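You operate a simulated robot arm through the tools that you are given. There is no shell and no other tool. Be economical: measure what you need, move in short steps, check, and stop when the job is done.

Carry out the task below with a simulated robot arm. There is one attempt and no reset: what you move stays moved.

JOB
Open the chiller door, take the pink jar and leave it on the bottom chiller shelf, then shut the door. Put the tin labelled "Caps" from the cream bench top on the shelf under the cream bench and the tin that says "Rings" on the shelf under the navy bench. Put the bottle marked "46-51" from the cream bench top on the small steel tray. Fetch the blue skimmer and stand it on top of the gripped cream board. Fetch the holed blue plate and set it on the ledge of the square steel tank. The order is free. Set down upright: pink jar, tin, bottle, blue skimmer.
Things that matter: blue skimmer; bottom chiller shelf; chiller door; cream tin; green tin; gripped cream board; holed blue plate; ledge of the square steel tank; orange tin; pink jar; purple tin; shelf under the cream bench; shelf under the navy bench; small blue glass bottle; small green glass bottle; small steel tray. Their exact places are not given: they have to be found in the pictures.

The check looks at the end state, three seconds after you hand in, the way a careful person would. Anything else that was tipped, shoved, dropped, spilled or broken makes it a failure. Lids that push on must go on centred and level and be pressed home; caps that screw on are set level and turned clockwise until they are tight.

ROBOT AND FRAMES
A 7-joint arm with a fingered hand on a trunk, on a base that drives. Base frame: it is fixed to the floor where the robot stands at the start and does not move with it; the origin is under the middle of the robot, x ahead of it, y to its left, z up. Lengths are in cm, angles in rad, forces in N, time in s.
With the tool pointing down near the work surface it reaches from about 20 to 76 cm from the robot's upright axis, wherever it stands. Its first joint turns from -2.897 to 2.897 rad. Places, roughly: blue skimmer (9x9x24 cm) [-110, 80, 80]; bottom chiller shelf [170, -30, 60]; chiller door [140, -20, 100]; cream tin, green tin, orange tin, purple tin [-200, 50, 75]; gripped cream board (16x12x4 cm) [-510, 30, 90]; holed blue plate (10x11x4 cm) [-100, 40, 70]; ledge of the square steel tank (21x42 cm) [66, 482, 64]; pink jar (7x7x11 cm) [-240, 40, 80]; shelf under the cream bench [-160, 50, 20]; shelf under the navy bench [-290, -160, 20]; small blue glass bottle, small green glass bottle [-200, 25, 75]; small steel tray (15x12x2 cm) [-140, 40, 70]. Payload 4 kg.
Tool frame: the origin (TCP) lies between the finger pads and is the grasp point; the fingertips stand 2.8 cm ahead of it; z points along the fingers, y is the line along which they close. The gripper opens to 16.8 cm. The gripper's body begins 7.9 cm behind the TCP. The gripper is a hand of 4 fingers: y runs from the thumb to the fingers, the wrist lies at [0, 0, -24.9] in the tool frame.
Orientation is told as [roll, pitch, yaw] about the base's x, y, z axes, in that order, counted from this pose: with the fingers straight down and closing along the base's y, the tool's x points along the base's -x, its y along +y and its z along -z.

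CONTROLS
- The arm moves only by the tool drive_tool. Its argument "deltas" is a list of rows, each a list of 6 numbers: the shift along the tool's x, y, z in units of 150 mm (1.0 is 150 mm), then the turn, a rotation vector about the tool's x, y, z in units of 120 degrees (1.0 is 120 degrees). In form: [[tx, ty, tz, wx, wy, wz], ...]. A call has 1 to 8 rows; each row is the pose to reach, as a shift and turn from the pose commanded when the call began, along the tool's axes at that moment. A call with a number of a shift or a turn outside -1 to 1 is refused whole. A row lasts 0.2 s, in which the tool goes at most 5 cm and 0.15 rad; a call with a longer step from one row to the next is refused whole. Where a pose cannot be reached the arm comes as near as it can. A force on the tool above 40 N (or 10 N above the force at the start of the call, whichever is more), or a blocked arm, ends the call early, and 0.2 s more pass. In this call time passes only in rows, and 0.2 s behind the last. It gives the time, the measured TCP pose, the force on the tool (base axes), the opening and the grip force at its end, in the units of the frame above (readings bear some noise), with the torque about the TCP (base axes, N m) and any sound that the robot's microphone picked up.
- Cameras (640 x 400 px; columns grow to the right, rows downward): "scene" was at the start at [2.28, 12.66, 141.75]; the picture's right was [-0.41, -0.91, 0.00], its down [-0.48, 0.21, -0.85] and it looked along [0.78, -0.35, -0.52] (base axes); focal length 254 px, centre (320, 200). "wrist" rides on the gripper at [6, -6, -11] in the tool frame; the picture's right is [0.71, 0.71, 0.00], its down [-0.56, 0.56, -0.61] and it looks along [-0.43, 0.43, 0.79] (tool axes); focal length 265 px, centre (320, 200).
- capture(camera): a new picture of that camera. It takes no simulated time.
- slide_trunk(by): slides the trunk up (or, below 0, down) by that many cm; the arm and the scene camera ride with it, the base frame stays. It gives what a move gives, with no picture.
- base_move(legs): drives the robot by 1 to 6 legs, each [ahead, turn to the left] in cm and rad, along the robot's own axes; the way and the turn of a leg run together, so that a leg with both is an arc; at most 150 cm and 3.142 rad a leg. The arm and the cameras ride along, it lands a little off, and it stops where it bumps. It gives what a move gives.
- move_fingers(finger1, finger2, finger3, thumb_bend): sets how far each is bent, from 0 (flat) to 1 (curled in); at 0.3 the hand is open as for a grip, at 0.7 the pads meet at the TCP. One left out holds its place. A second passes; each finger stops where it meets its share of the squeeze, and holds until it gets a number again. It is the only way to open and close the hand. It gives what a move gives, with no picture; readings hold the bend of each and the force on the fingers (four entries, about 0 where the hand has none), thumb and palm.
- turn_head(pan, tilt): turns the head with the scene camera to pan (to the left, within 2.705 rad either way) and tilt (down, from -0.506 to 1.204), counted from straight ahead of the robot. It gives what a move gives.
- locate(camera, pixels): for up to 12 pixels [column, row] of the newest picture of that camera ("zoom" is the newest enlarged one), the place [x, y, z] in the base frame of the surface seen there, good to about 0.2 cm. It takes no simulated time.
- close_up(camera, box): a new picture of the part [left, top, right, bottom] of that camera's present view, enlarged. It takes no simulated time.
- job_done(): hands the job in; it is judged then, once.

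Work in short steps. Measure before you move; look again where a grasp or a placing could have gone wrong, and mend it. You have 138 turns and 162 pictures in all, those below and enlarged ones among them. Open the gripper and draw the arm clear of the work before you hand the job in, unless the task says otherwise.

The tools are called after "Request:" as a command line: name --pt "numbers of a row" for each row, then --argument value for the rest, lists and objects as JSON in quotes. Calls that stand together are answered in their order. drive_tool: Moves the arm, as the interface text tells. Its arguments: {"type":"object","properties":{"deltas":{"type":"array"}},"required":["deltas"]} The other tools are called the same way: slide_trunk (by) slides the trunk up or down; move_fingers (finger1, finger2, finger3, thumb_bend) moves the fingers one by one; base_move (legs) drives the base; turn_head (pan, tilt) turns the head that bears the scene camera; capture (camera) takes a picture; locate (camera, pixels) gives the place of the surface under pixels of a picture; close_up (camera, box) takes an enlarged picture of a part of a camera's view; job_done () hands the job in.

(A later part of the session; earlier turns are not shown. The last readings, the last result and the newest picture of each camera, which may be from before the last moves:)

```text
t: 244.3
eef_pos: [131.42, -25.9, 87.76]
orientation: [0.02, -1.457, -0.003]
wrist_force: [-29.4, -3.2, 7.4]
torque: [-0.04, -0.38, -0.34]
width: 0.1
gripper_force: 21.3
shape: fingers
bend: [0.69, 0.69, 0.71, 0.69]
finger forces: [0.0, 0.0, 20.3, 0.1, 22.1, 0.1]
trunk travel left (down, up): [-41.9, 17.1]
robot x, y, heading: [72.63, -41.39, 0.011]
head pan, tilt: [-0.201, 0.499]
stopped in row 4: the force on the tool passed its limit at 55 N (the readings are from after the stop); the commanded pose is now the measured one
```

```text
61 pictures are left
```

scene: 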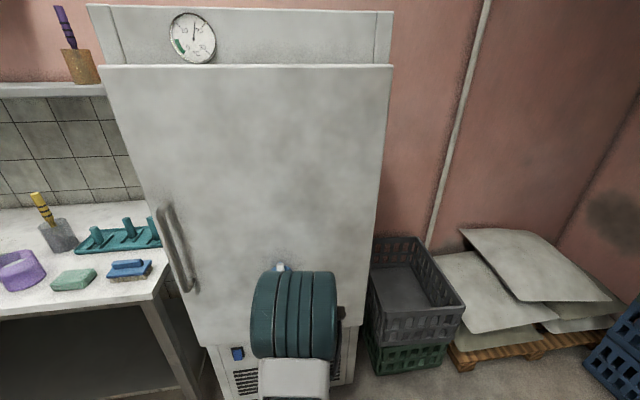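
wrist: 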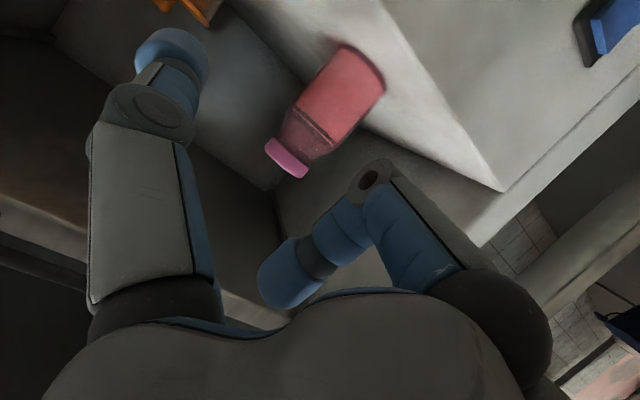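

Door pressed shut (55 N). I verify the handle position against the start.

Request:
locate --camera "scene" --pixels '[[170, 230], [180, 260], [250, 150], [130, 100]]'

Request:
drive_tool --pt "0 0 -0.3 0 0 0" --pt "0 0 -0.6 0 0 0"

Request:
base_move --legs '[[-30, 0]]'

Request:
drive_tool --pt "0 0 -0.05 0 0.0716 0" --pt "0 0 -0.1 0 0.1432 0" --pt "0 0 -0.15 0 0.2148 0" --pt "0 0 -0.2 0 0.2864 0" --pt "0 0 -0.25 0 0.358 0" --pt "0 0 -0.3 0 0.4296 0" --pt "0 0 -0.35 0 0.5012 0" --pt "0 0 -0.4 0 0.5728 0"

Request:
drive_tool --pt "0 0 -0.2 0 0.06 0" --pt "0 0 -0.4 0 0.124 0"

```text
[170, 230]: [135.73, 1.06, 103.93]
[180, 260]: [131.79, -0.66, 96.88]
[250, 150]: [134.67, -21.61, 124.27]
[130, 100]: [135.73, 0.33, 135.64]
```

```text
t: 244.9
eef_pos: [122.89, -26.0, 88.66]
orientation: [0.019, -1.456, -0.001]
wrist_force: [0.4, 0.6, 0.3]
torque: [0.03, -0.02, 0.03]
width: 0.17
gripper_force: 0.0
shape: fingers
bend: [0.69, 0.69, 0.69, 0.69]
finger forces: [0.0, 0.0, 0.0, 0.0, 0.1, 0.0]
trunk travel left (down, up): [-41.9, 17.1]
robot x, y, heading: [72.74, -41.54, 0.008]
head pan, tilt: [-0.201, 0.499]
```

```text
t: 246.9
eef_pos: [92.51, -26.62, 88.65]
orientation: [0.017, -1.456, -0.004]
wrist_force: [0.7, 0.9, 0.5]
torque: [0.0, 0.03, -0.01]
width: 0.21
gripper_force: 0.1
shape: fingers
bend: [0.69, 0.69, 0.69, 0.69]
finger forces: [0.1, 0.1, 0.0, 0.1, 0.1, 0.1]
trunk travel left (down, up): [-41.9, 17.1]
robot x, y, heading: [42.68, -41.78, 0.009]
head pan, tilt: [-0.201, 0.499]
```

```text
t: 248.7
eef_pos: [86.54, -26.78, 89.3]
orientation: [0.0, -0.255, 0.016]
wrist_force: [0.0, -0.6, 0.2]
torque: [0.01, 0.0, 0.03]
width: 0.15
gripper_force: 0.1
shape: fingers
bend: [0.69, 0.69, 0.69, 0.69]
finger forces: [0.0, 0.0, 0.0, 0.0, 0.1, 0.0]
trunk travel left (down, up): [-41.9, 17.1]
robot x, y, heading: [43.0, -41.7, 0.005]
head pan, tilt: [-0.201, 0.499]
```

```text
t: 249.3
eef_pos: [85.06, -26.74, 95.21]
orientation: [0.001, 0.005, 0.013]
wrist_force: [0.0, 0.5, 1.1]
torque: [0.01, -0.02, -0.04]
width: 0.15
gripper_force: 0.0
shape: fingers
bend: [0.69, 0.69, 0.69, 0.69]
finger forces: [0.0, 0.0, 0.0, 0.0, 0.0, 0.0]
trunk travel left (down, up): [-41.9, 17.1]
robot x, y, heading: [42.78, -41.52, 0.007]
head pan, tilt: [-0.201, 0.499]
```

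The door is shut (handle and face back at their starting places). Next the plate: I drive back to (−95, −30) heading west.

Request:
base_move --legs '[[0, 3.047], [138, 0], [0, 0.087]]'

Request:
turn_head --pan -1.5 --tilt 0.9

Request:
capture --camera "scene"

Request:
close_up --camera "scene" --box '[240, 60, 440, 200]'

```text
t: 263.8
eef_pos: [-138.25, -37.32, 95.07]
orientation: [0.002, 0.004, 3.107]
wrist_force: [0.2, -0.1, -0.5]
torque: [0.01, 0.03, 0.0]
width: 0.18
gripper_force: 0.1
shape: fingers
bend: [0.69, 0.69, 0.69, 0.69]
finger forces: [0.1, 0.0, 0.1, 0.1, 0.0, 0.0]
trunk travel left (down, up): [-41.9, 17.1]
robot x, y, heading: [-94.77, -24.39, 3.102]
head pan, tilt: [-0.201, 0.499]
```

```text
t: 265.3
eef_pos: [-138.35, -37.38, 95.19]
orientation: [0.003, 0.003, 3.106]
wrist_force: [0.0, -0.2, -0.3]
torque: [0.0, 0.01, 0.0]
width: 0.17
gripper_force: 0.1
shape: fingers
bend: [0.69, 0.69, 0.69, 0.69]
finger forces: [0.0, 0.0, 0.0, 0.0, 0.0, 0.0]
trunk travel left (down, up): [-41.9, 17.1]
robot x, y, heading: [-94.7, -24.67, 3.102]
head pan, tilt: [-1.499, 0.901]
```

```text
60 pictures are left
```

scene: 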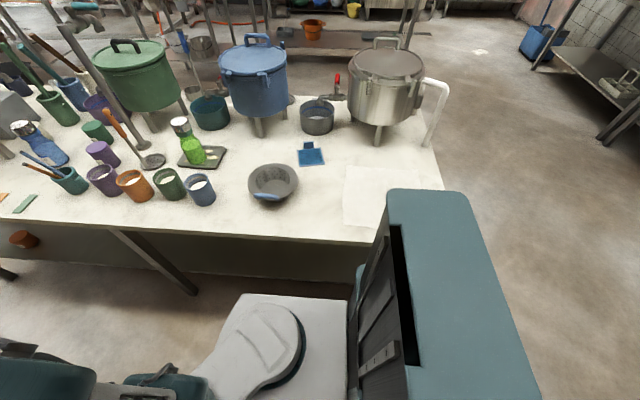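

```text
2.86 times, centred on (340, 130) of scene
```

zoom: 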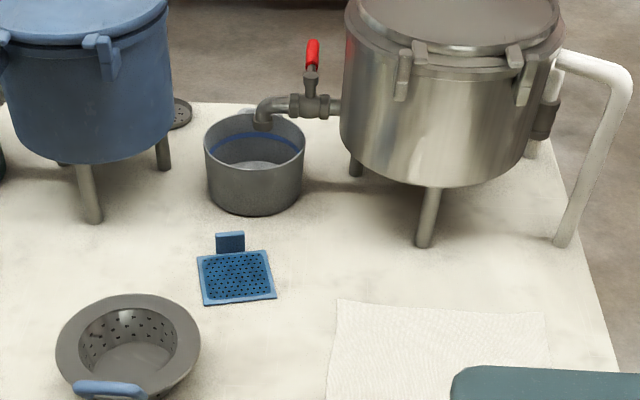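

The plate with its upright tab is clear. I measure tab and plate, and the blue skimmer behind the blue pot.

Request:
locate --camera "zoom" --pixels '[[230, 235], [216, 240], [244, 238], [218, 252], [245, 250], [230, 243], [200, 262], [270, 257], [205, 303], [275, 298], [236, 280], [180, 115]]'

Request:
locate --camera "scene" --pixels '[[183, 38], [184, 52], [187, 80], [292, 98], [318, 100], [333, 120], [300, 115], [273, 168], [270, 198], [255, 180]]'

```text
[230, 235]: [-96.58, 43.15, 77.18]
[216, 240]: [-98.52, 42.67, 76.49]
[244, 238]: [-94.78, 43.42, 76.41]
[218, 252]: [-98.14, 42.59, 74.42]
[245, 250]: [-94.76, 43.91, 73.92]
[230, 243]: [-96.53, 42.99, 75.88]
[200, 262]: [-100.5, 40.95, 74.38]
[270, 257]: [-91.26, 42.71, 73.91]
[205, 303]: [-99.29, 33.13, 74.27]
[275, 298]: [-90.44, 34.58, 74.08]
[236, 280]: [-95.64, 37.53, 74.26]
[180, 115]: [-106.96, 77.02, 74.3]
```

```text
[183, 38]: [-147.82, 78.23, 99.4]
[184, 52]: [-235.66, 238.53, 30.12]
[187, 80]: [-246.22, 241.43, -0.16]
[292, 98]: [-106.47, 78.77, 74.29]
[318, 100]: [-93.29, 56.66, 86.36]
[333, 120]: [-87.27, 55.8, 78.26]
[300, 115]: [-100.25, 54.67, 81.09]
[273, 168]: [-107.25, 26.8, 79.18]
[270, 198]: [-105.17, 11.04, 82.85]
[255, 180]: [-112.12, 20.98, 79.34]
```

Tab: centre (−96.5, 43.2), top z≈77.3, turned ~11°. I swing the arm round to the right side with the hand yawed so finger1/finger3 close across the tab, thumb and finger2 flat.

Request:
move_fingers --finger1 0.45 --finger2 0.0 --finger3 0.45 --thumb_bend 0.0

Request:
drive_tool --pt "0.0625 -0.12 0 0 0 0.067" --pt "0.125 -0.24 0 0 0 0.134" --pt "0.19 -0.36 0 0 0 0.2" --pt "0.25 -0.48 0 0 0 0.268" --pt "0.31 -0.6 0 0 0 0.334" --pt "0.375 -0.72 0 0 0 0.4" --pt "0.44 -0.84 0 0 0 0.468" --pt "0.5 -0.95 0 0 0 0.535"

Request:
drive_tool --pt "-0.14 -0.23 0 0 0 0.03" --pt "-0.28 -0.45 0 0 0 0.06" --pt "-0.42 -0.68 0 0 0 0.09" --pt "-0.55 -0.9 0 0 0 0.108"

Request:
drive_tool --pt "-0.14 -0.25 0 0 0 0" --pt "-0.28 -0.5 0 0 0 0" --pt "-0.42 -0.74 0 0 0 0" --pt "-0.557 -0.99 0 0 0 0"

Request:
drive_tool --pt "-0.19 -0.23 0 0 0 0" --pt "-0.38 -0.46 0 0 0 0" --pt "-0.58 -0.7 0 0 0 0" --pt "-0.773 -0.93 0 0 0 0"

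```text
t: 266.3
eef_pos: [-138.26, -37.26, 95.12]
orientation: [0.0, 0.004, 3.107]
wrist_force: [0.3, -0.3, -0.9]
torque: [0.03, 0.04, 0.01]
width: 12.83
gripper_force: 0.0
shape: fingers
bend: [0.45, 0.0, 0.45, 0.0]
finger forces: [0.0, 0.0, 0.0, 0.0, 0.0, 0.0]
trunk travel left (down, up): [-41.9, 17.1]
robot x, y, heading: [-94.64, -24.71, 3.102]
head pan, tilt: [-1.499, 0.901]
```

```text
t: 268.1
eef_pos: [-130.33, -23.26, 95.02]
orientation: [-0.003, 0.003, 1.985]
wrist_force: [0.4, -0.9, -0.1]
torque: [0.03, 0.01, -0.03]
width: 12.82
gripper_force: 0.1
shape: fingers
bend: [0.45, 0.0, 0.45, 0.0]
finger forces: [0.1, 0.1, 0.1, 0.0, 0.0, 0.0]
trunk travel left (down, up): [-41.9, 17.1]
robot x, y, heading: [-94.76, -24.26, 3.098]
head pan, tilt: [-1.499, 0.901]
```

```text
t: 269.1
eef_pos: [-121.23, -10.23, 95.08]
orientation: [-0.002, -0.002, 1.759]
wrist_force: [-15.9, 14.7, 14.0]
torque: [-0.81, -0.24, -0.64]
width: 11.75
gripper_force: 0.1
shape: fingers
bend: [0.62, 0.0, 0.45, 0.0]
finger forces: [0.0, 0.0, 0.0, 0.0, 0.1, 0.1]
trunk travel left (down, up): [-41.9, 17.1]
robot x, y, heading: [-94.7, -24.15, 3.103]
head pan, tilt: [-1.499, 0.901]
```

```text
t: 270.1
eef_pos: [-108.19, 0.71, 95.09]
orientation: [-0.003, 0.003, 1.761]
wrist_force: [-3.6, 12.6, 1.4]
torque: [-0.12, -0.01, -0.06]
width: 11.62
gripper_force: 0.1
shape: fingers
bend: [0.66, 0.0, 0.45, 0.0]
finger forces: [0.1, 0.1, 0.0, 0.0, 0.0, 0.0]
trunk travel left (down, up): [-41.9, 17.1]
robot x, y, heading: [-95.15, -24.33, 3.098]
head pan, tilt: [-1.499, 0.901]
```

```text
t: 271.1
eef_pos: [-96.81, 14.9, 95.16]
orientation: [-0.003, 0.004, 1.76]
wrist_force: [0.0, -0.6, 0.1]
torque: [0.03, -0.04, -0.03]
width: 12.86
gripper_force: 0.1
shape: fingers
bend: [0.45, 0.0, 0.45, 0.0]
finger forces: [0.0, 0.0, 0.1, 0.0, 0.1, 0.0]
trunk travel left (down, up): [-41.9, 17.1]
robot x, y, heading: [-94.78, -24.46, 3.103]
head pan, tilt: [-1.499, 0.901]
```

A brief self-touch resolved. I go over the tab in two moves and look.

Request:
drive_tool --pt "-0.23 -0.05 0 0 0 0" --pt "-0.46 -0.1 0 0 0 0" --pt "-0.69 -0.145 0 0 0 0" --pt "-0.914 -0.19 0 0 0 0"

Request:
drive_tool --pt "-0.23 -0.05 0.08 0 0 0" --pt "-0.46 -0.1 0.16 0 0 0" --pt "-0.7 -0.145 0.25 0 0 0" --pt "-0.94 -0.187 0.33 0 0 0"

Request:
capture --camera "wrist"

Request:
close_up --camera "scene" --box '[240, 60, 440, 200]'

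```text
t: 272.1
eef_pos: [-96.54, 28.7, 94.91]
orientation: [-0.003, 0.003, 1.759]
wrist_force: [-0.4, 0.5, 0.0]
torque: [0.0, 0.01, 0.01]
width: 12.87
gripper_force: 0.1
shape: fingers
bend: [0.45, 0.0, 0.45, 0.0]
finger forces: [0.0, 0.1, 0.0, 0.0, 0.0, 0.0]
trunk travel left (down, up): [-41.9, 17.1]
robot x, y, heading: [-95.15, -24.61, 3.096]
head pan, tilt: [-1.499, 0.901]
```

```text
t: 273.1
eef_pos: [-96.34, 43.1, 89.96]
orientation: [-0.002, 0.004, 1.76]
wrist_force: [-0.4, -0.6, 0.3]
torque: [0.0, 0.01, -0.02]
width: 12.84
gripper_force: 0.0
shape: fingers
bend: [0.45, 0.0, 0.45, 0.0]
finger forces: [0.1, 0.1, 0.0, 0.1, 0.0, 0.1]
trunk travel left (down, up): [-41.9, 17.1]
robot x, y, heading: [-95.23, -24.32, 3.097]
head pan, tilt: [-1.499, 0.901]
```

```text
58 pictures are left
```

wrist: 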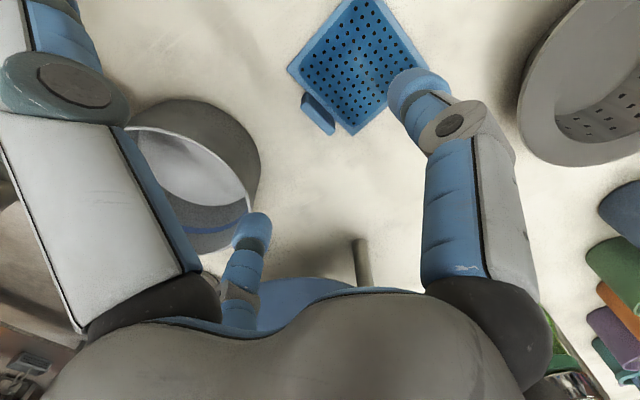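

```text
2.86 times, centred on (340, 130) of scene
```

zoom: 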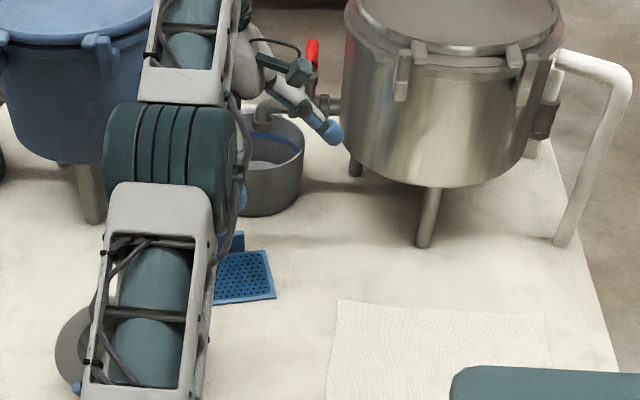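

I measure the tab in the wrist picture.

Request:
locate --camera "wrist" --pixels '[[305, 95], [318, 113], [333, 130], [310, 98], [325, 130], [312, 112], [300, 103], [345, 60], [230, 130], [260, 175]]'

```text
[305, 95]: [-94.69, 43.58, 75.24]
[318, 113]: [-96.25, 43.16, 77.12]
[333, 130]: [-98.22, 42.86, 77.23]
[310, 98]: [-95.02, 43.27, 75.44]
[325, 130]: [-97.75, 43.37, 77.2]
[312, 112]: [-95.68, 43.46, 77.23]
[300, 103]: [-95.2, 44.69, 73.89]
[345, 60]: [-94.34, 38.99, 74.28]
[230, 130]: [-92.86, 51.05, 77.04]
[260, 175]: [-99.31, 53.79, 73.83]
```

I descend to TCP z≈77.7 and pinch the tab with finger1/finger3.

Request:
drive_tool --pt "0 0 0.25 0 0 0" --pt "0 0.01 0.5 0 0 0" --pt "0 0.01 0.7 0 0 0" --pt "0 0.01 0.8 0 0 0"

Request:
move_fingers --finger1 0.75 --finger3 0.75

Request:
capture --camera "wrist"

```text
t: 274.1
eef_pos: [-96.43, 42.94, 78.1]
orientation: [-0.003, 0.001, 1.758]
wrist_force: [0.3, 0.2, 0.2]
torque: [-0.03, 0.02, -0.01]
width: 12.82
gripper_force: 0.1
shape: fingers
bend: [0.45, 0.0, 0.45, 0.0]
finger forces: [0.0, 0.0, 0.0, 0.1, 0.0, 0.1]
trunk travel left (down, up): [-41.9, 17.1]
robot x, y, heading: [-95.19, -24.64, 3.1]
head pan, tilt: [-1.499, 0.901]
```

```text
t: 275.1
eef_pos: [-96.52, 42.97, 78.16]
orientation: [-0.004, 0.004, 1.759]
wrist_force: [0.2, 0.1, -0.8]
torque: [0.02, 0.0, 0.01]
width: 11.34
gripper_force: 7.9
shape: fingers
bend: [0.72, 0.0, 0.72, 0.0]
finger forces: [8.0, 0.0, 8.0, 0.0, 0.1, 0.0]
trunk travel left (down, up): [-41.9, 17.1]
robot x, y, heading: [-94.88, -24.64, 3.099]
head pan, tilt: [-1.499, 0.901]
```

```text
56 pictures are left
```

wrist: 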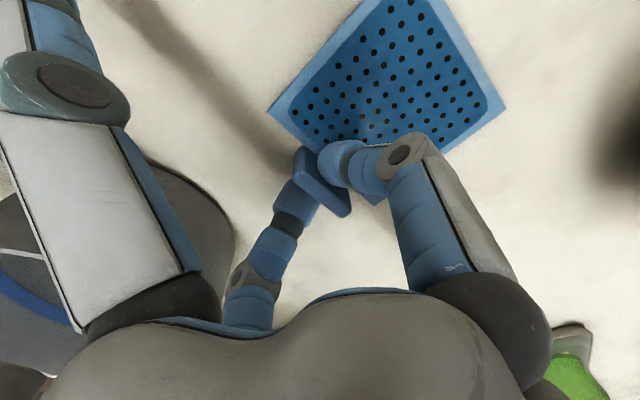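

Pinched at 8 N. I lift 12 cm and check the plate's attitude.

Request:
drive_tool --pt "0 0 -0.1 0 0 0" --pt "0 0 -0.3 0 0 0" --pt "0 0 -0.55 0 0 0" --pt "0 0 -0.8 0 0 0"

Request:
capture --camera "wrist"

Request:
close_up --camera "scene" --box '[240, 60, 440, 200]'

```text
t: 276.1
eef_pos: [-96.59, 43.12, 90.01]
orientation: [-0.002, 0.004, 1.76]
wrist_force: [0.8, -0.9, -0.4]
torque: [0.03, -0.01, 0.0]
width: 11.36
gripper_force: 7.9
shape: fingers
bend: [0.72, 0.0, 0.72, 0.0]
finger forces: [7.9, 0.1, 7.9, 0.0, 0.0, 0.0]
trunk travel left (down, up): [-41.9, 17.1]
robot x, y, heading: [-94.81, -24.54, 3.108]
head pan, tilt: [-1.499, 0.901]
```

```text
55 pictures are left
```

wrist: 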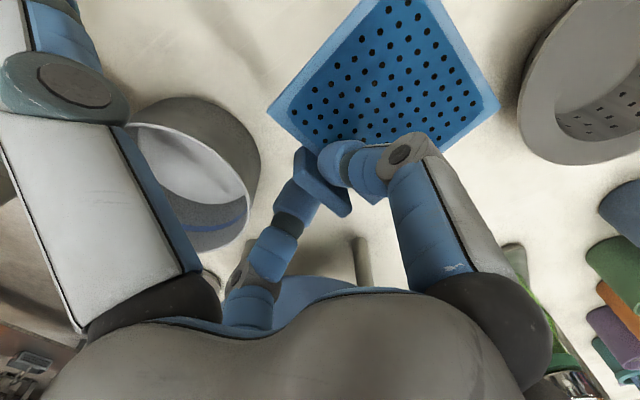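

```text
2.86 times, centred on (340, 130) of scene
```

zoom: 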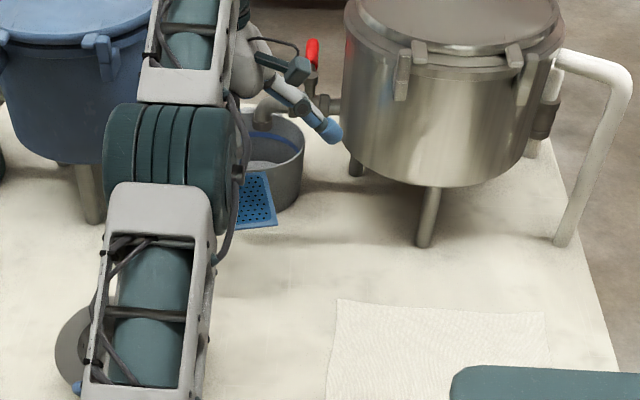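

The plate hangs level. I retract the arm, reverse out past the bench end, turn to face +y, and look for the way to the tank.

Request:
drive_tool --pt "0.23 0.045 -0.1 0 0 0" --pt "0.46 0.09 -0.2 0 0 0" --pt "0.69 0.13 -0.3 0 0 0" --pt "0.916 0.175 -0.35 0 0 0"

Request:
drive_tool --pt "0.23 0.045 0 0 0 0" --pt "0.46 0.09 0 0 0 0" --pt "0.69 0.13 0 0 0 0" --pt "0.916 0.175 0 0 0 0"

Request:
base_move --legs '[[-112, 0], [0, -1.53]]'

Request:
turn_head --pan 0 --tilt 0.35

Request:
capture --camera "scene"

```text
t: 277.1
eef_pos: [-96.62, 29.06, 95.48]
orientation: [-0.001, 0.005, 1.76]
wrist_force: [0.2, -0.3, -0.6]
torque: [0.0, 0.03, -0.01]
width: 11.35
gripper_force: 7.4
shape: fingers
bend: [0.72, 0.0, 0.72, 0.0]
finger forces: [7.6, 0.0, 7.7, 0.0, 0.1, 0.0]
trunk travel left (down, up): [-41.9, 17.1]
robot x, y, heading: [-94.94, -24.63, 3.102]
head pan, tilt: [-1.499, 0.901]
```

```text
t: 278.1
eef_pos: [-96.6, 15.16, 95.43]
orientation: [-0.003, 0.004, 1.763]
wrist_force: [1.6, -0.7, -0.8]
torque: [0.0, 0.03, 0.01]
width: 11.35
gripper_force: 8.5
shape: fingers
bend: [0.72, 0.0, 0.72, 0.0]
finger forces: [7.6, 0.0, 7.7, 0.1, 0.1, 0.0]
trunk travel left (down, up): [-41.9, 17.1]
robot x, y, heading: [-94.82, -24.61, 3.106]
head pan, tilt: [-1.499, 0.901]
```

```text
t: 287.6
eef_pos: [56.99, -26.21, 95.28]
orientation: [-0.003, 0.004, 0.221]
wrist_force: [-0.1, 0.1, -0.6]
torque: [-0.01, -0.02, 0.02]
width: 11.34
gripper_force: 7.5
shape: fingers
bend: [0.72, 0.0, 0.72, 0.0]
finger forces: [7.3, 0.1, 7.3, 0.0, 0.0, 0.0]
trunk travel left (down, up): [-41.9, 17.1]
robot x, y, heading: [17.28, -28.57, 1.564]
head pan, tilt: [-1.499, 0.901]
```

```text
t: 289.1
eef_pos: [56.88, -26.27, 95.52]
orientation: [-0.004, 0.003, 0.222]
wrist_force: [-0.4, -0.4, -0.3]
torque: [0.01, -0.01, 0.01]
width: 11.36
gripper_force: 7.5
shape: fingers
bend: [0.72, 0.0, 0.72, 0.0]
finger forces: [7.3, 0.1, 7.3, 0.1, 0.0, 0.1]
trunk travel left (down, up): [-41.9, 17.1]
robot x, y, heading: [17.4, -29.27, 1.564]
head pan, tilt: [0.0, 0.351]
```

```text
53 pictures are left
```

scene: 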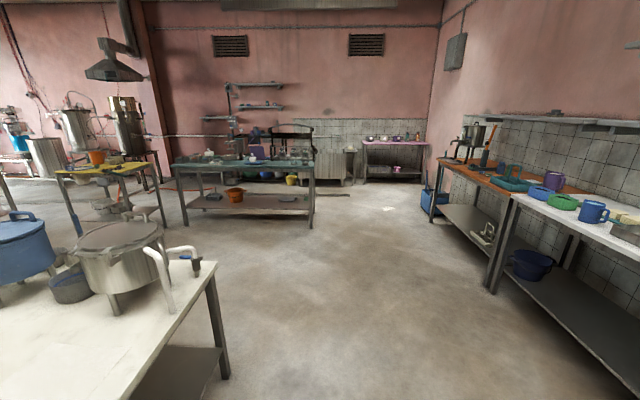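

The square steel tank is at about (332,165). I enlarge it and locate the obstacles.

Request:
close_up --camera "scene" --box '[260, 120, 420, 230]'

Request:
locate --camera "scene" --pixels '[[332, 152], [318, 152], [348, 152], [330, 170], [310, 225], [220, 375], [488, 290], [365, 178], [345, 185], [420, 205]]'

```text
3.64 times, centred on (340, 175) of scene
```

zoom: 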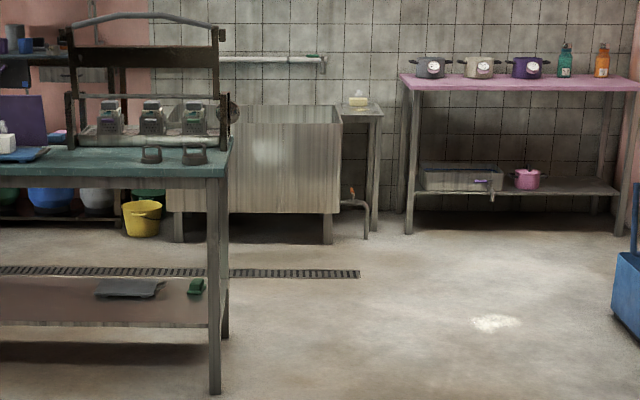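

```text
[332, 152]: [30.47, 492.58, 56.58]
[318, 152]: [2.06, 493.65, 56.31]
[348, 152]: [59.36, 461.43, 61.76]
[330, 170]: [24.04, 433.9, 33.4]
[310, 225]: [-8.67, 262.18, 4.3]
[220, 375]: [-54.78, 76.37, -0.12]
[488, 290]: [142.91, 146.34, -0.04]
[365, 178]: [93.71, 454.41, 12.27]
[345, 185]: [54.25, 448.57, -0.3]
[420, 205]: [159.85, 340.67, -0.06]
```

The ledge is the side table at x≈56–77, y≈461–503, with a soap bar on it. I drive along x≈50 up to y≈400.

Request:
base_move --legs '[[0, -0.18], [150, 0], [34, 0], [0, 0.187], [150, 0], [95, 0]]'

Request:
turn_head --pan -0.1 --tilt 0.7

Request:
capture --camera "scene"

```text
t: 311.4
eef_pos: [92.02, 398.44, 95.32]
orientation: [-0.002, 0.004, 0.232]
wrist_force: [0.3, 0.3, -0.7]
torque: [-0.05, -0.01, 0.0]
width: 11.34
gripper_force: 7.9
shape: fingers
bend: [0.72, 0.0, 0.72, 0.0]
finger forces: [7.3, 0.1, 7.3, 0.0, 0.0, 0.0]
trunk travel left (down, up): [-41.9, 17.1]
robot x, y, heading: [52.67, 395.21, 1.57]
head pan, tilt: [0.0, 0.351]
```

```text
t: 312.2
eef_pos: [91.99, 398.34, 95.39]
orientation: [-0.004, 0.003, 0.231]
wrist_force: [-0.3, -0.1, -0.3]
torque: [-0.02, -0.02, 0.0]
width: 11.34
gripper_force: 7.3
shape: fingers
bend: [0.72, 0.0, 0.72, 0.0]
finger forces: [7.3, 0.0, 7.2, 0.0, 0.0, 0.0]
trunk travel left (down, up): [-41.9, 17.1]
robot x, y, heading: [52.62, 395.32, 1.571]
head pan, tilt: [-0.099, 0.7]
```

```text
51 pictures are left
```

scene: 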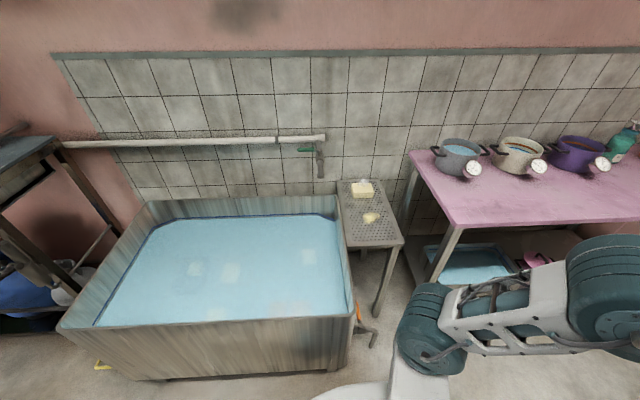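

Request:
close_up --camera "scene" --box '[320, 160, 440, 260]'

Request:
locate --camera "scene" --pixels '[[348, 244], [402, 240], [340, 185], [380, 182], [371, 218], [361, 192], [372, 232], [390, 230], [355, 235], [375, 245], [345, 262], [415, 160]]'

```text
4.00 times, centred on (380, 210) of scene
```

zoom: 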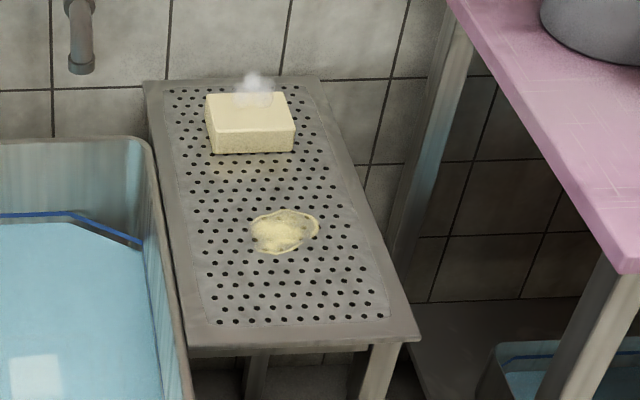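

```text
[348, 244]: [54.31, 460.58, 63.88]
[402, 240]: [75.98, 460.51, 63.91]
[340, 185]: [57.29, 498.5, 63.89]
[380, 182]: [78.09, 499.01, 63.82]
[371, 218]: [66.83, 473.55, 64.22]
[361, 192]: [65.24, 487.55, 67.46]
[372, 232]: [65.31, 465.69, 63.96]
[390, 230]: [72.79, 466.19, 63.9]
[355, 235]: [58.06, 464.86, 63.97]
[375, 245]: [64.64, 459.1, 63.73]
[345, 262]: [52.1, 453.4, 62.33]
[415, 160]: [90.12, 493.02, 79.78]
```

Ledge top z=63.9, free in front of the soap around (66, 467). I advance 10 cm and swing the arm to the front with the plate.

Request:
base_move --legs '[[10, 0]]'

Request:
drive_tool --pt "0.04 0.12 0 0 0 -0.067" --pt "0.08 0.24 0 0 0 -0.134" --pt "0.12 0.36 0 0 0 -0.2" --pt "0.16 0.48 0 0 0 -0.268" --pt "0.2 0.6 0 0 0 -0.334" --pt "0.24 0.72 0 0 0 -0.4" --pt "0.28 0.84 0 0 0 -0.468" --pt "0.32 0.965 0 0 0 -0.535"

Request:
drive_tool --pt "-0.18 0.19 0 0 0 -0.03" --pt "-0.36 0.39 0 0 0 -0.06" --pt "-0.54 0.58 0 0 0 -0.09" --pt "-0.715 0.775 0 0 0 -0.105"

Request:
drive_tool --pt "-0.23 0.15 0 0 0 0" --pt "-0.46 0.3 0 0 0 0" --pt "-0.7 0.45 0 0 0 0" --pt "-0.933 0.6 0 0 0 0"

Request:
capture --camera "scene"

```text
t: 313.3
eef_pos: [92.1, 408.31, 95.42]
orientation: [-0.002, 0.004, 0.231]
wrist_force: [-0.8, 0.4, -0.7]
torque: [0.03, 0.01, -0.04]
width: 11.33
gripper_force: 7.7
shape: fingers
bend: [0.72, 0.0, 0.72, 0.0]
finger forces: [7.3, 0.0, 7.4, 0.1, 0.1, 0.1]
trunk travel left (down, up): [-41.9, 17.1]
robot x, y, heading: [52.46, 405.23, 1.573]
head pan, tilt: [-0.099, 0.7]
```

```text
t: 315.1
eef_pos: [84.02, 421.26, 95.37]
orientation: [0.002, 0.005, 1.356]
wrist_force: [0.3, -0.5, -0.9]
torque: [0.02, 0.04, -0.02]
width: 11.33
gripper_force: 7.4
shape: fingers
bend: [0.72, 0.0, 0.72, 0.0]
finger forces: [7.2, 0.0, 7.3, 0.0, 0.0, 0.0]
trunk travel left (down, up): [-41.9, 17.1]
robot x, y, heading: [52.68, 405.03, 1.573]
head pan, tilt: [-0.099, 0.7]
```

```text
t: 316.1
eef_pos: [74.83, 434.28, 95.36]
orientation: [0.001, 0.003, 1.572]
wrist_force: [0.5, -0.2, -0.5]
torque: [0.02, -0.03, 0.05]
width: 11.35
gripper_force: 7.4
shape: fingers
bend: [0.72, 0.0, 0.72, 0.0]
finger forces: [7.3, 0.0, 7.3, 0.0, 0.0, 0.0]
trunk travel left (down, up): [-41.9, 17.1]
robot x, y, heading: [52.49, 405.2, 1.574]
head pan, tilt: [-0.099, 0.7]
```

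```text
t: 317.1
eef_pos: [65.88, 448.26, 95.48]
orientation: [0.001, 0.005, 1.572]
wrist_force: [-0.1, -0.3, 0.1]
torque: [0.03, -0.01, 0.01]
width: 11.34
gripper_force: 7.5
shape: fingers
bend: [0.72, 0.0, 0.73, 0.0]
finger forces: [7.2, 0.1, 7.2, 0.1, 0.0, 0.0]
trunk travel left (down, up): [-41.9, 17.1]
robot x, y, heading: [52.45, 404.88, 1.571]
head pan, tilt: [-0.099, 0.7]
```

```text
49 pictures are left
```

scene: 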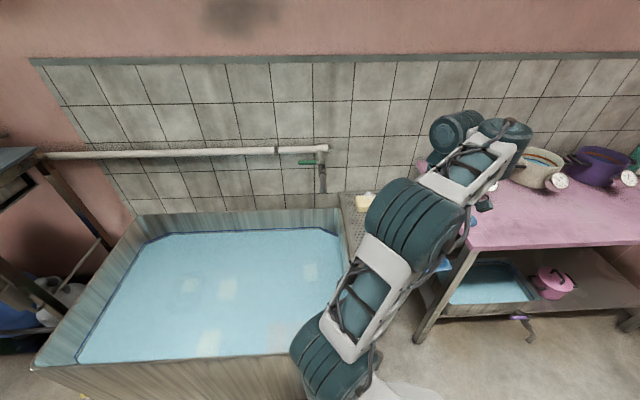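

Clear so far. I go over the ledge and down part way, then look.

Request:
drive_tool --pt "-0.21 0 0.13 0 0 0" --pt "-0.42 0 0.26 0 0 0" --pt "-0.63 0 0.4 0 0 0" --pt "-0.833 0 0.533 0 0 0"

Request:
drive_tool --pt "-0.2 0 0.15 0 0 0" --pt "-0.4 0 0.3 0 0 0" --pt "-0.6 0 0.45 0 0 0" --pt "-0.8 0 0.6 0 0 0"

Request:
capture --camera "wrist"

Request:
capture --camera "scene"

```text
t: 318.1
eef_pos: [65.9, 460.86, 87.21]
orientation: [0.002, 0.005, 1.572]
wrist_force: [0.3, 0.6, -0.2]
torque: [0.05, 0.0, 0.04]
width: 11.36
gripper_force: 7.3
shape: fingers
bend: [0.72, 0.0, 0.73, 0.0]
finger forces: [7.3, 0.0, 7.2, 0.1, 0.0, 0.1]
trunk travel left (down, up): [-41.9, 17.1]
robot x, y, heading: [52.27, 405.17, 1.576]
head pan, tilt: [-0.099, 0.7]
```

```text
t: 319.1
eef_pos: [65.97, 472.72, 78.15]
orientation: [0.002, 0.003, 1.569]
wrist_force: [-0.3, 0.6, -0.2]
torque: [0.04, 0.0, 0.04]
width: 11.34
gripper_force: 6.9
shape: fingers
bend: [0.72, 0.0, 0.73, 0.0]
finger forces: [7.2, 0.0, 7.3, 0.1, 0.0, 0.1]
trunk travel left (down, up): [-41.9, 17.1]
robot x, y, heading: [52.43, 405.13, 1.574]
head pan, tilt: [-0.099, 0.7]
```

```text
48 pictures are left
```

wrist: 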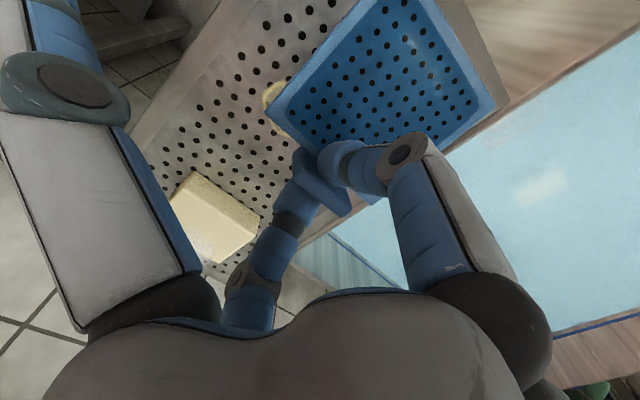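

```text
47 pictures are left
```

scene: 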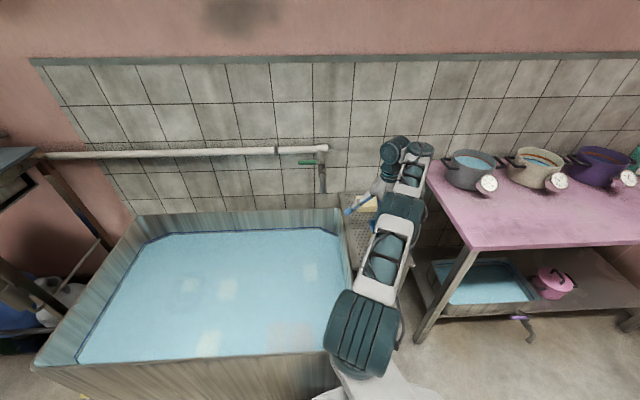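

I check the plate's corner positions over the ledge.

Request:
locate --camera "wrist" --pixels '[[270, 113], [375, 5], [490, 105], [385, 60], [435, 10]]'

```text
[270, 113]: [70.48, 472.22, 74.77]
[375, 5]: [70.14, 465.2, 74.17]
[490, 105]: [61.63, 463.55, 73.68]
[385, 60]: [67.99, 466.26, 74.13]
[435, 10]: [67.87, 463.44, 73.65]
```

The plate is over the ledge (x 61–71, y 463–472), drooping slightly. I lower until contact.

Request:
drive_tool --pt "0 0 0.2 0 0 0" --pt "0 0 0.4 0 0 0" --pt "0 0 0.55 0 0 0" --pt "0 0 0.61 0 0 0"

Request:
drive_tool --pt "0 0 0.015 0 0 0" --pt "0 0 0.03 0 0 0" --pt "0 0 0.045 0 0 0" --pt "0 0 0.055 0 0 0"

Request:
capture --camera "wrist"

```text
t: 320.1
eef_pos: [65.79, 472.98, 69.57]
orientation: [0.002, 0.003, 1.572]
wrist_force: [-1.3, -0.9, 0.5]
torque: [0.01, -0.01, -0.01]
width: 11.33
gripper_force: 7.6
shape: fingers
bend: [0.72, 0.0, 0.73, 0.0]
finger forces: [7.3, 0.0, 7.1, 0.0, 0.0, 0.1]
out of reach, approached as far as the arm can: row 4
trunk travel left (down, up): [-41.9, 17.1]
robot x, y, heading: [52.66, 404.97, 1.575]
head pan, tilt: [-0.099, 0.7]
```

```text
t: 321.1
eef_pos: [65.74, 473.39, 69.02]
orientation: [0.006, 0.002, 1.569]
wrist_force: [1.0, -0.5, -1.0]
torque: [0.03, 0.01, 0.02]
width: 11.32
gripper_force: 7.4
shape: fingers
bend: [0.72, 0.0, 0.73, 0.0]
finger forces: [7.1, 0.0, 7.2, 0.0, 0.1, 0.1]
out of reach, approached as far as the arm can: row 3, 4
trunk travel left (down, up): [-41.9, 17.1]
robot x, y, heading: [52.86, 405.3, 1.575]
head pan, tilt: [-0.099, 0.7]
```

```text
46 pictures are left
```

wrist: 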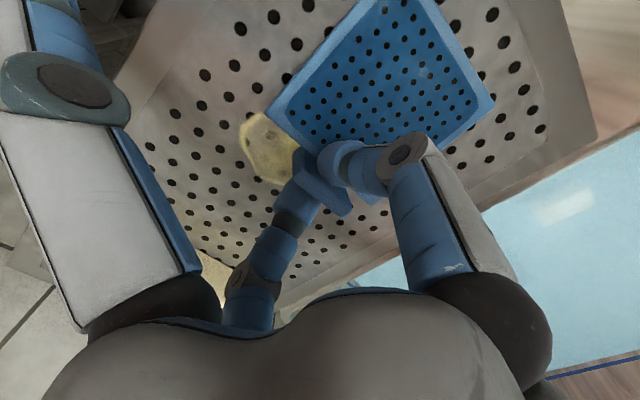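

Arm reach ends here; I lower the trunk by 0.8 cm instead and check the force.

Request:
slide_trunk --by -0.8

Request:
locate --camera "wrist" --pixels '[[275, 118], [375, 5], [490, 105], [470, 150], [435, 10]]'

```text
t: 321.7
eef_pos: [65.69, 473.23, 68.18]
orientation: [0.004, 0.003, 1.57]
wrist_force: [-0.5, -0.1, -0.3]
torque: [0.01, 0.0, 0.02]
width: 11.35
gripper_force: 7.4
shape: fingers
bend: [0.72, 0.0, 0.73, 0.0]
finger forces: [7.7, 0.1, 7.5, 0.1, 0.0, 0.2]
trunk travel left (down, up): [-41.1, 17.9]
robot x, y, heading: [52.55, 405.14, 1.578]
head pan, tilt: [-0.099, 0.7]
```

```text
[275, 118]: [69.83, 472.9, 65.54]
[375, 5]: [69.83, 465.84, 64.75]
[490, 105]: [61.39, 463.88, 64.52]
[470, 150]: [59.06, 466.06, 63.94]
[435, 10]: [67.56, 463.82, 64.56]
```

TCP 68.2 corresponds to resting height. I release and rise.

Request:
move_fingers --finger1 0.45 --finger3 0.45

Request:
drive_tool --pt "0 0 -0.2 0 0 0" --pt "0 0 -0.5 0 0 0" --pt "0 0 -0.8 0 0 0"

Request:
drive_tool --pt "0.2 0 -0.2 0 0 0" --pt "0.4 0 -0.4 0 0 0" --pt "0.6 0 -0.6 0 0 0" --pt "0.9 0 -0.7 0 0 0"

Request:
capture --camera "wrist"

Request:
capture --camera "scene"

```text
t: 322.7
eef_pos: [65.74, 473.24, 68.15]
orientation: [0.006, 0.002, 1.57]
wrist_force: [0.2, -0.3, 0.5]
torque: [0.02, 0.02, 0.0]
width: 12.86
gripper_force: 0.0
shape: fingers
bend: [0.45, 0.0, 0.45, 0.0]
finger forces: [0.0, 0.0, 0.0, 0.0, 0.0, 0.1]
trunk travel left (down, up): [-41.1, 17.9]
robot x, y, heading: [52.65, 405.2, 1.571]
head pan, tilt: [-0.099, 0.7]
```

```text
t: 323.5
eef_pos: [65.82, 473.35, 80.0]
orientation: [0.005, 0.006, 1.571]
wrist_force: [0.0, 0.2, 0.5]
torque: [0.0, 0.01, 0.01]
width: 12.87
gripper_force: 0.0
shape: fingers
bend: [0.45, 0.0, 0.45, 0.0]
finger forces: [0.1, 0.0, 0.0, 0.0, 0.1, 0.1]
trunk travel left (down, up): [-41.1, 17.9]
robot x, y, heading: [52.7, 404.97, 1.572]
head pan, tilt: [-0.099, 0.7]
```

```text
t: 324.5
eef_pos: [65.94, 459.92, 90.62]
orientation: [0.005, 0.003, 1.573]
wrist_force: [0.0, 0.5, 0.4]
torque: [-0.03, 0.0, 0.04]
width: 12.83
gripper_force: 0.1
shape: fingers
bend: [0.45, 0.0, 0.45, 0.0]
finger forces: [0.0, 0.0, 0.0, 0.1, 0.0, 0.0]
trunk travel left (down, up): [-41.1, 17.9]
robot x, y, heading: [52.93, 404.85, 1.574]
head pan, tilt: [-0.099, 0.7]
```

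```text
45 pictures are left
```

wrist: 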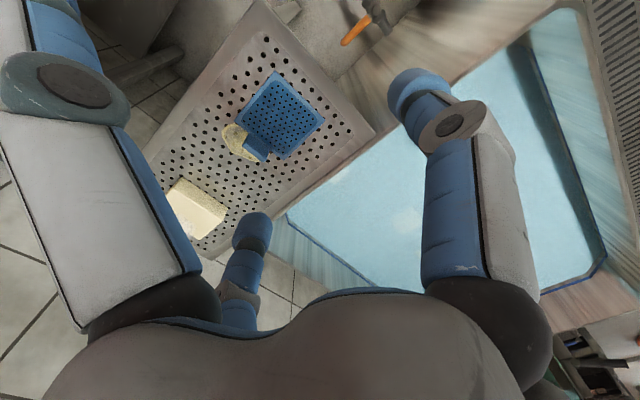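

```text
44 pictures are left
```

scene: 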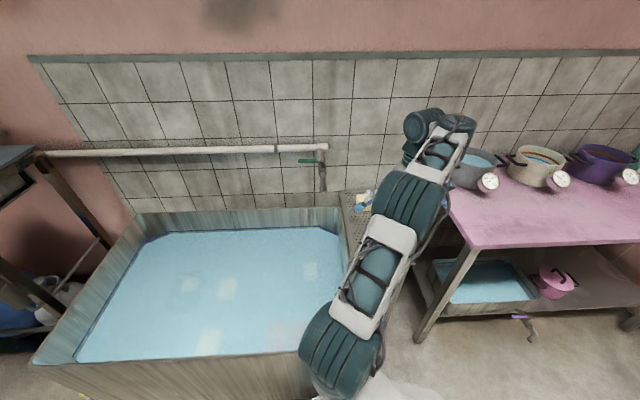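

The holed plate lies flat on the ledge. I have ~34 turns left, so I batch: drive back to the north side of the cream bench and look for the blue skimmer.

Request:
base_move --legs '[[-150, 0], [-115, 0], [0, 1.568], [75, 0]]'

Request:
move_fingers --finger1 0.36 --finger2 0.36 --finger3 0.36 --thumb_bend 0.36

Request:
turn_head --pan 0.5 --tilt 0.5

Request:
capture --camera "scene"

```text
t: 344.8
eef_pos: [-77.4, 157.24, 90.75]
orientation: [0.005, 0.003, 3.111]
wrist_force: [0.4, -1.2, -0.1]
torque: [-0.02, 0.03, 0.0]
width: 12.86
gripper_force: 0.1
shape: fingers
bend: [0.45, 0.0, 0.45, 0.0]
finger forces: [0.0, 0.0, 0.0, 0.0, 0.0, 0.0]
trunk travel left (down, up): [-41.1, 17.9]
robot x, y, heading: [-23.05, 142.26, 3.111]
head pan, tilt: [-0.099, 0.7]
```

```text
t: 345.8
eef_pos: [-77.56, 157.23, 90.67]
orientation: [0.005, 0.004, 3.112]
wrist_force: [0.8, 0.7, -0.4]
torque: [-0.01, 0.0, 0.0]
width: 9.95
gripper_force: 0.0
shape: fingers
bend: [0.36, 0.36, 0.36, 0.36]
finger forces: [0.1, 0.1, 0.0, 0.1, 0.0, 0.1]
trunk travel left (down, up): [-41.1, 17.9]
robot x, y, heading: [-23.23, 142.04, 3.114]
head pan, tilt: [-0.099, 0.7]
```

```text
t: 346.8
eef_pos: [-77.46, 157.23, 90.66]
orientation: [0.005, 0.003, 3.113]
wrist_force: [0.3, -0.2, 0.1]
torque: [-0.01, 0.03, -0.02]
width: 9.97
gripper_force: 0.0
shape: fingers
bend: [0.36, 0.36, 0.36, 0.36]
finger forces: [0.0, 0.1, 0.0, 0.0, 0.0, 0.0]
trunk travel left (down, up): [-41.1, 17.9]
robot x, y, heading: [-23.06, 142.27, 3.117]
head pan, tilt: [0.499, 0.499]
```

```text
43 pictures are left
```

scene: 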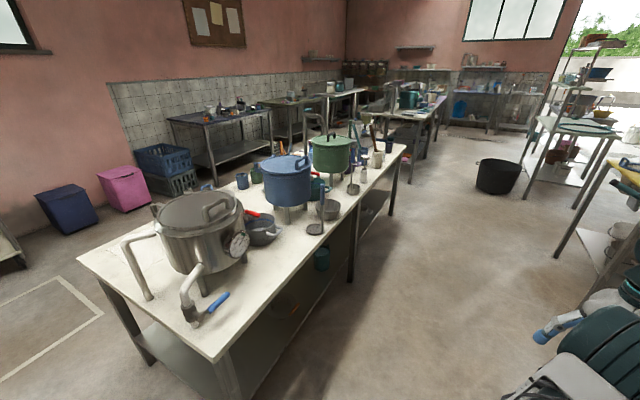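

The skimmer seems to stand at (316,228). I enlarge and measure it and the aisle.

Request:
close_up --camera "scene" --box '[280, 140, 400, 250]'

Request:
locate --camera "scene" --pixels '[[315, 229], [321, 205], [323, 185], [330, 210], [353, 190], [365, 165], [400, 150], [350, 285], [560, 245], [495, 180], [440, 105], [412, 155]]'

```text
3.64 times, centred on (340, 195) of scene
```

zoom: 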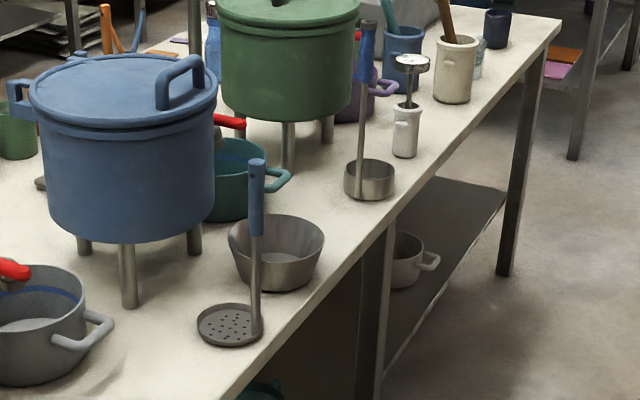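

```text
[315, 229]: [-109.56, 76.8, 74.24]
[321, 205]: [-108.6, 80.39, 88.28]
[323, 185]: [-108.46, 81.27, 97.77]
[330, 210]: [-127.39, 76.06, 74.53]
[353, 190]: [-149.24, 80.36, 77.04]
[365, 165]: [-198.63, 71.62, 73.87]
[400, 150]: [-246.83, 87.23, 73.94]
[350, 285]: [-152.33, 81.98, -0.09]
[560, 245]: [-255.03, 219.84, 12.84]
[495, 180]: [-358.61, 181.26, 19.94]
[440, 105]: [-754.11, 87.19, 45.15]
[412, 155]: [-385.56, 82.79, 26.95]
```

Handle of the holed skimmer: upright at (−108.5, 80.8), blue grip z≈86–98. I turn the hand horizontal pointing −y with a 45° roll (as for the door bar), drive to line up, and approach.

Request:
drive_tool --pt "0.083 0.116 0 -0.059 -0.0244 -0.0244" --pt "0.167 0.233 0 -0.118 -0.0489 -0.0489" --pt "0.25 0.35 0 -0.177 -0.0733 -0.0733" --pt "0.333 0.465 0 -0.236 -0.0978 -0.0978" --pt "0.417 0.58 0 -0.295 -0.1222 -0.1222" --pt "0.5 0.7 0 -0.354 -0.1467 -0.1467" --pt "0.583 0.815 0 -0.413 -0.1711 -0.1711" --pt "0.667 0.93 0 -0.472 -0.1955 -0.1955"

Request:
drive_tool --pt "0 0 0 -0.059 -0.0244 -0.0244" --pt "0 0 0 -0.118 -0.0489 -0.0489" --pt "0 0 0 -0.177 -0.0733 -0.0733" --pt "0 0 0 -0.236 -0.0978 -0.0978"

Request:
base_move --legs '[[40, 0]]'

Request:
turn_head --pan 1.0 --tilt 0.6

Request:
capture --camera "wrist"

Request:
capture --camera "scene"

```text
t: 348.6
eef_pos: [-67.87, 143.12, 90.77]
orientation: [0.977, -0.531, -3.007]
wrist_force: [-0.3, 0.3, 0.2]
torque: [0.02, -0.01, 0.0]
width: 9.97
gripper_force: 0.1
shape: fingers
bend: [0.36, 0.36, 0.36, 0.36]
finger forces: [0.0, 0.1, 0.0, 0.0, 0.1, 0.0]
trunk travel left (down, up): [-41.1, 17.9]
robot x, y, heading: [-22.91, 142.12, 3.116]
head pan, tilt: [0.499, 0.499]
```

```text
t: 349.6
eef_pos: [-62.52, 138.36, 88.53]
orientation: [1.515, -0.761, -3.114]
wrist_force: [-2.8, 8.4, -0.1]
torque: [0.06, 0.03, 0.05]
width: 9.98
gripper_force: 0.0
shape: fingers
bend: [0.36, 0.36, 0.36, 0.36]
finger forces: [0.0, 0.0, 0.0, 0.1, 0.0, 0.0]
out of reach, approached as far as the arm can: row 2, 3, 4
trunk travel left (down, up): [-41.1, 17.9]
robot x, y, heading: [-23.14, 142.29, 3.116]
head pan, tilt: [0.499, 0.499]
```

```text
t: 352.1
eef_pos: [-103.06, 139.9, 88.47]
orientation: [1.51, -0.763, 3.136]
wrist_force: [-0.1, 0.1, -0.5]
torque: [0.01, 0.0, -0.03]
width: 9.99
gripper_force: 0.0
shape: fingers
bend: [0.36, 0.36, 0.36, 0.36]
finger forces: [0.1, 0.0, 0.0, 0.1, 0.0, 0.0]
trunk travel left (down, up): [-41.1, 17.9]
robot x, y, heading: [-62.84, 143.29, 3.114]
head pan, tilt: [0.499, 0.499]
```

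```text
t: 353.0
eef_pos: [-103.05, 139.96, 88.58]
orientation: [1.511, -0.761, 3.136]
wrist_force: [-0.2, 0.1, 0.0]
torque: [0.01, 0.02, -0.01]
width: 10.01
gripper_force: 0.0
shape: fingers
bend: [0.36, 0.36, 0.36, 0.36]
finger forces: [0.0, 0.0, 0.1, 0.1, 0.0, 0.0]
trunk travel left (down, up): [-41.1, 17.9]
robot x, y, heading: [-62.91, 143.53, 3.108]
head pan, tilt: [1.0, 0.6]
```

```text
41 pictures are left
```

wrist: 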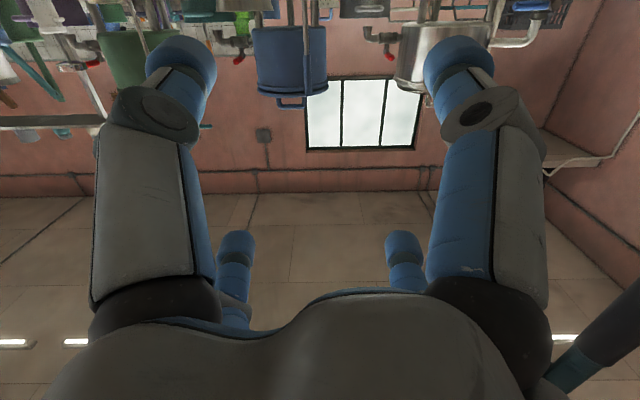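

```text
40 pictures are left
```

scene: 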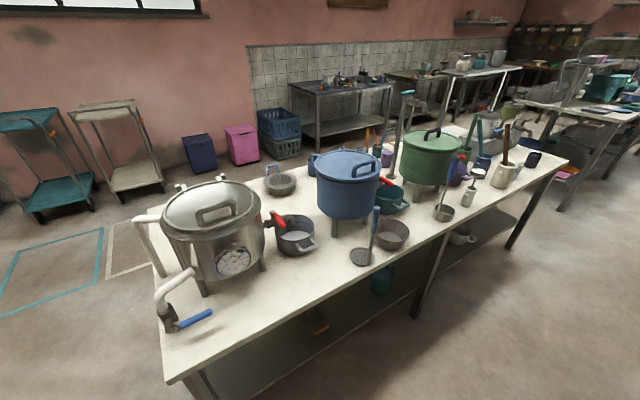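

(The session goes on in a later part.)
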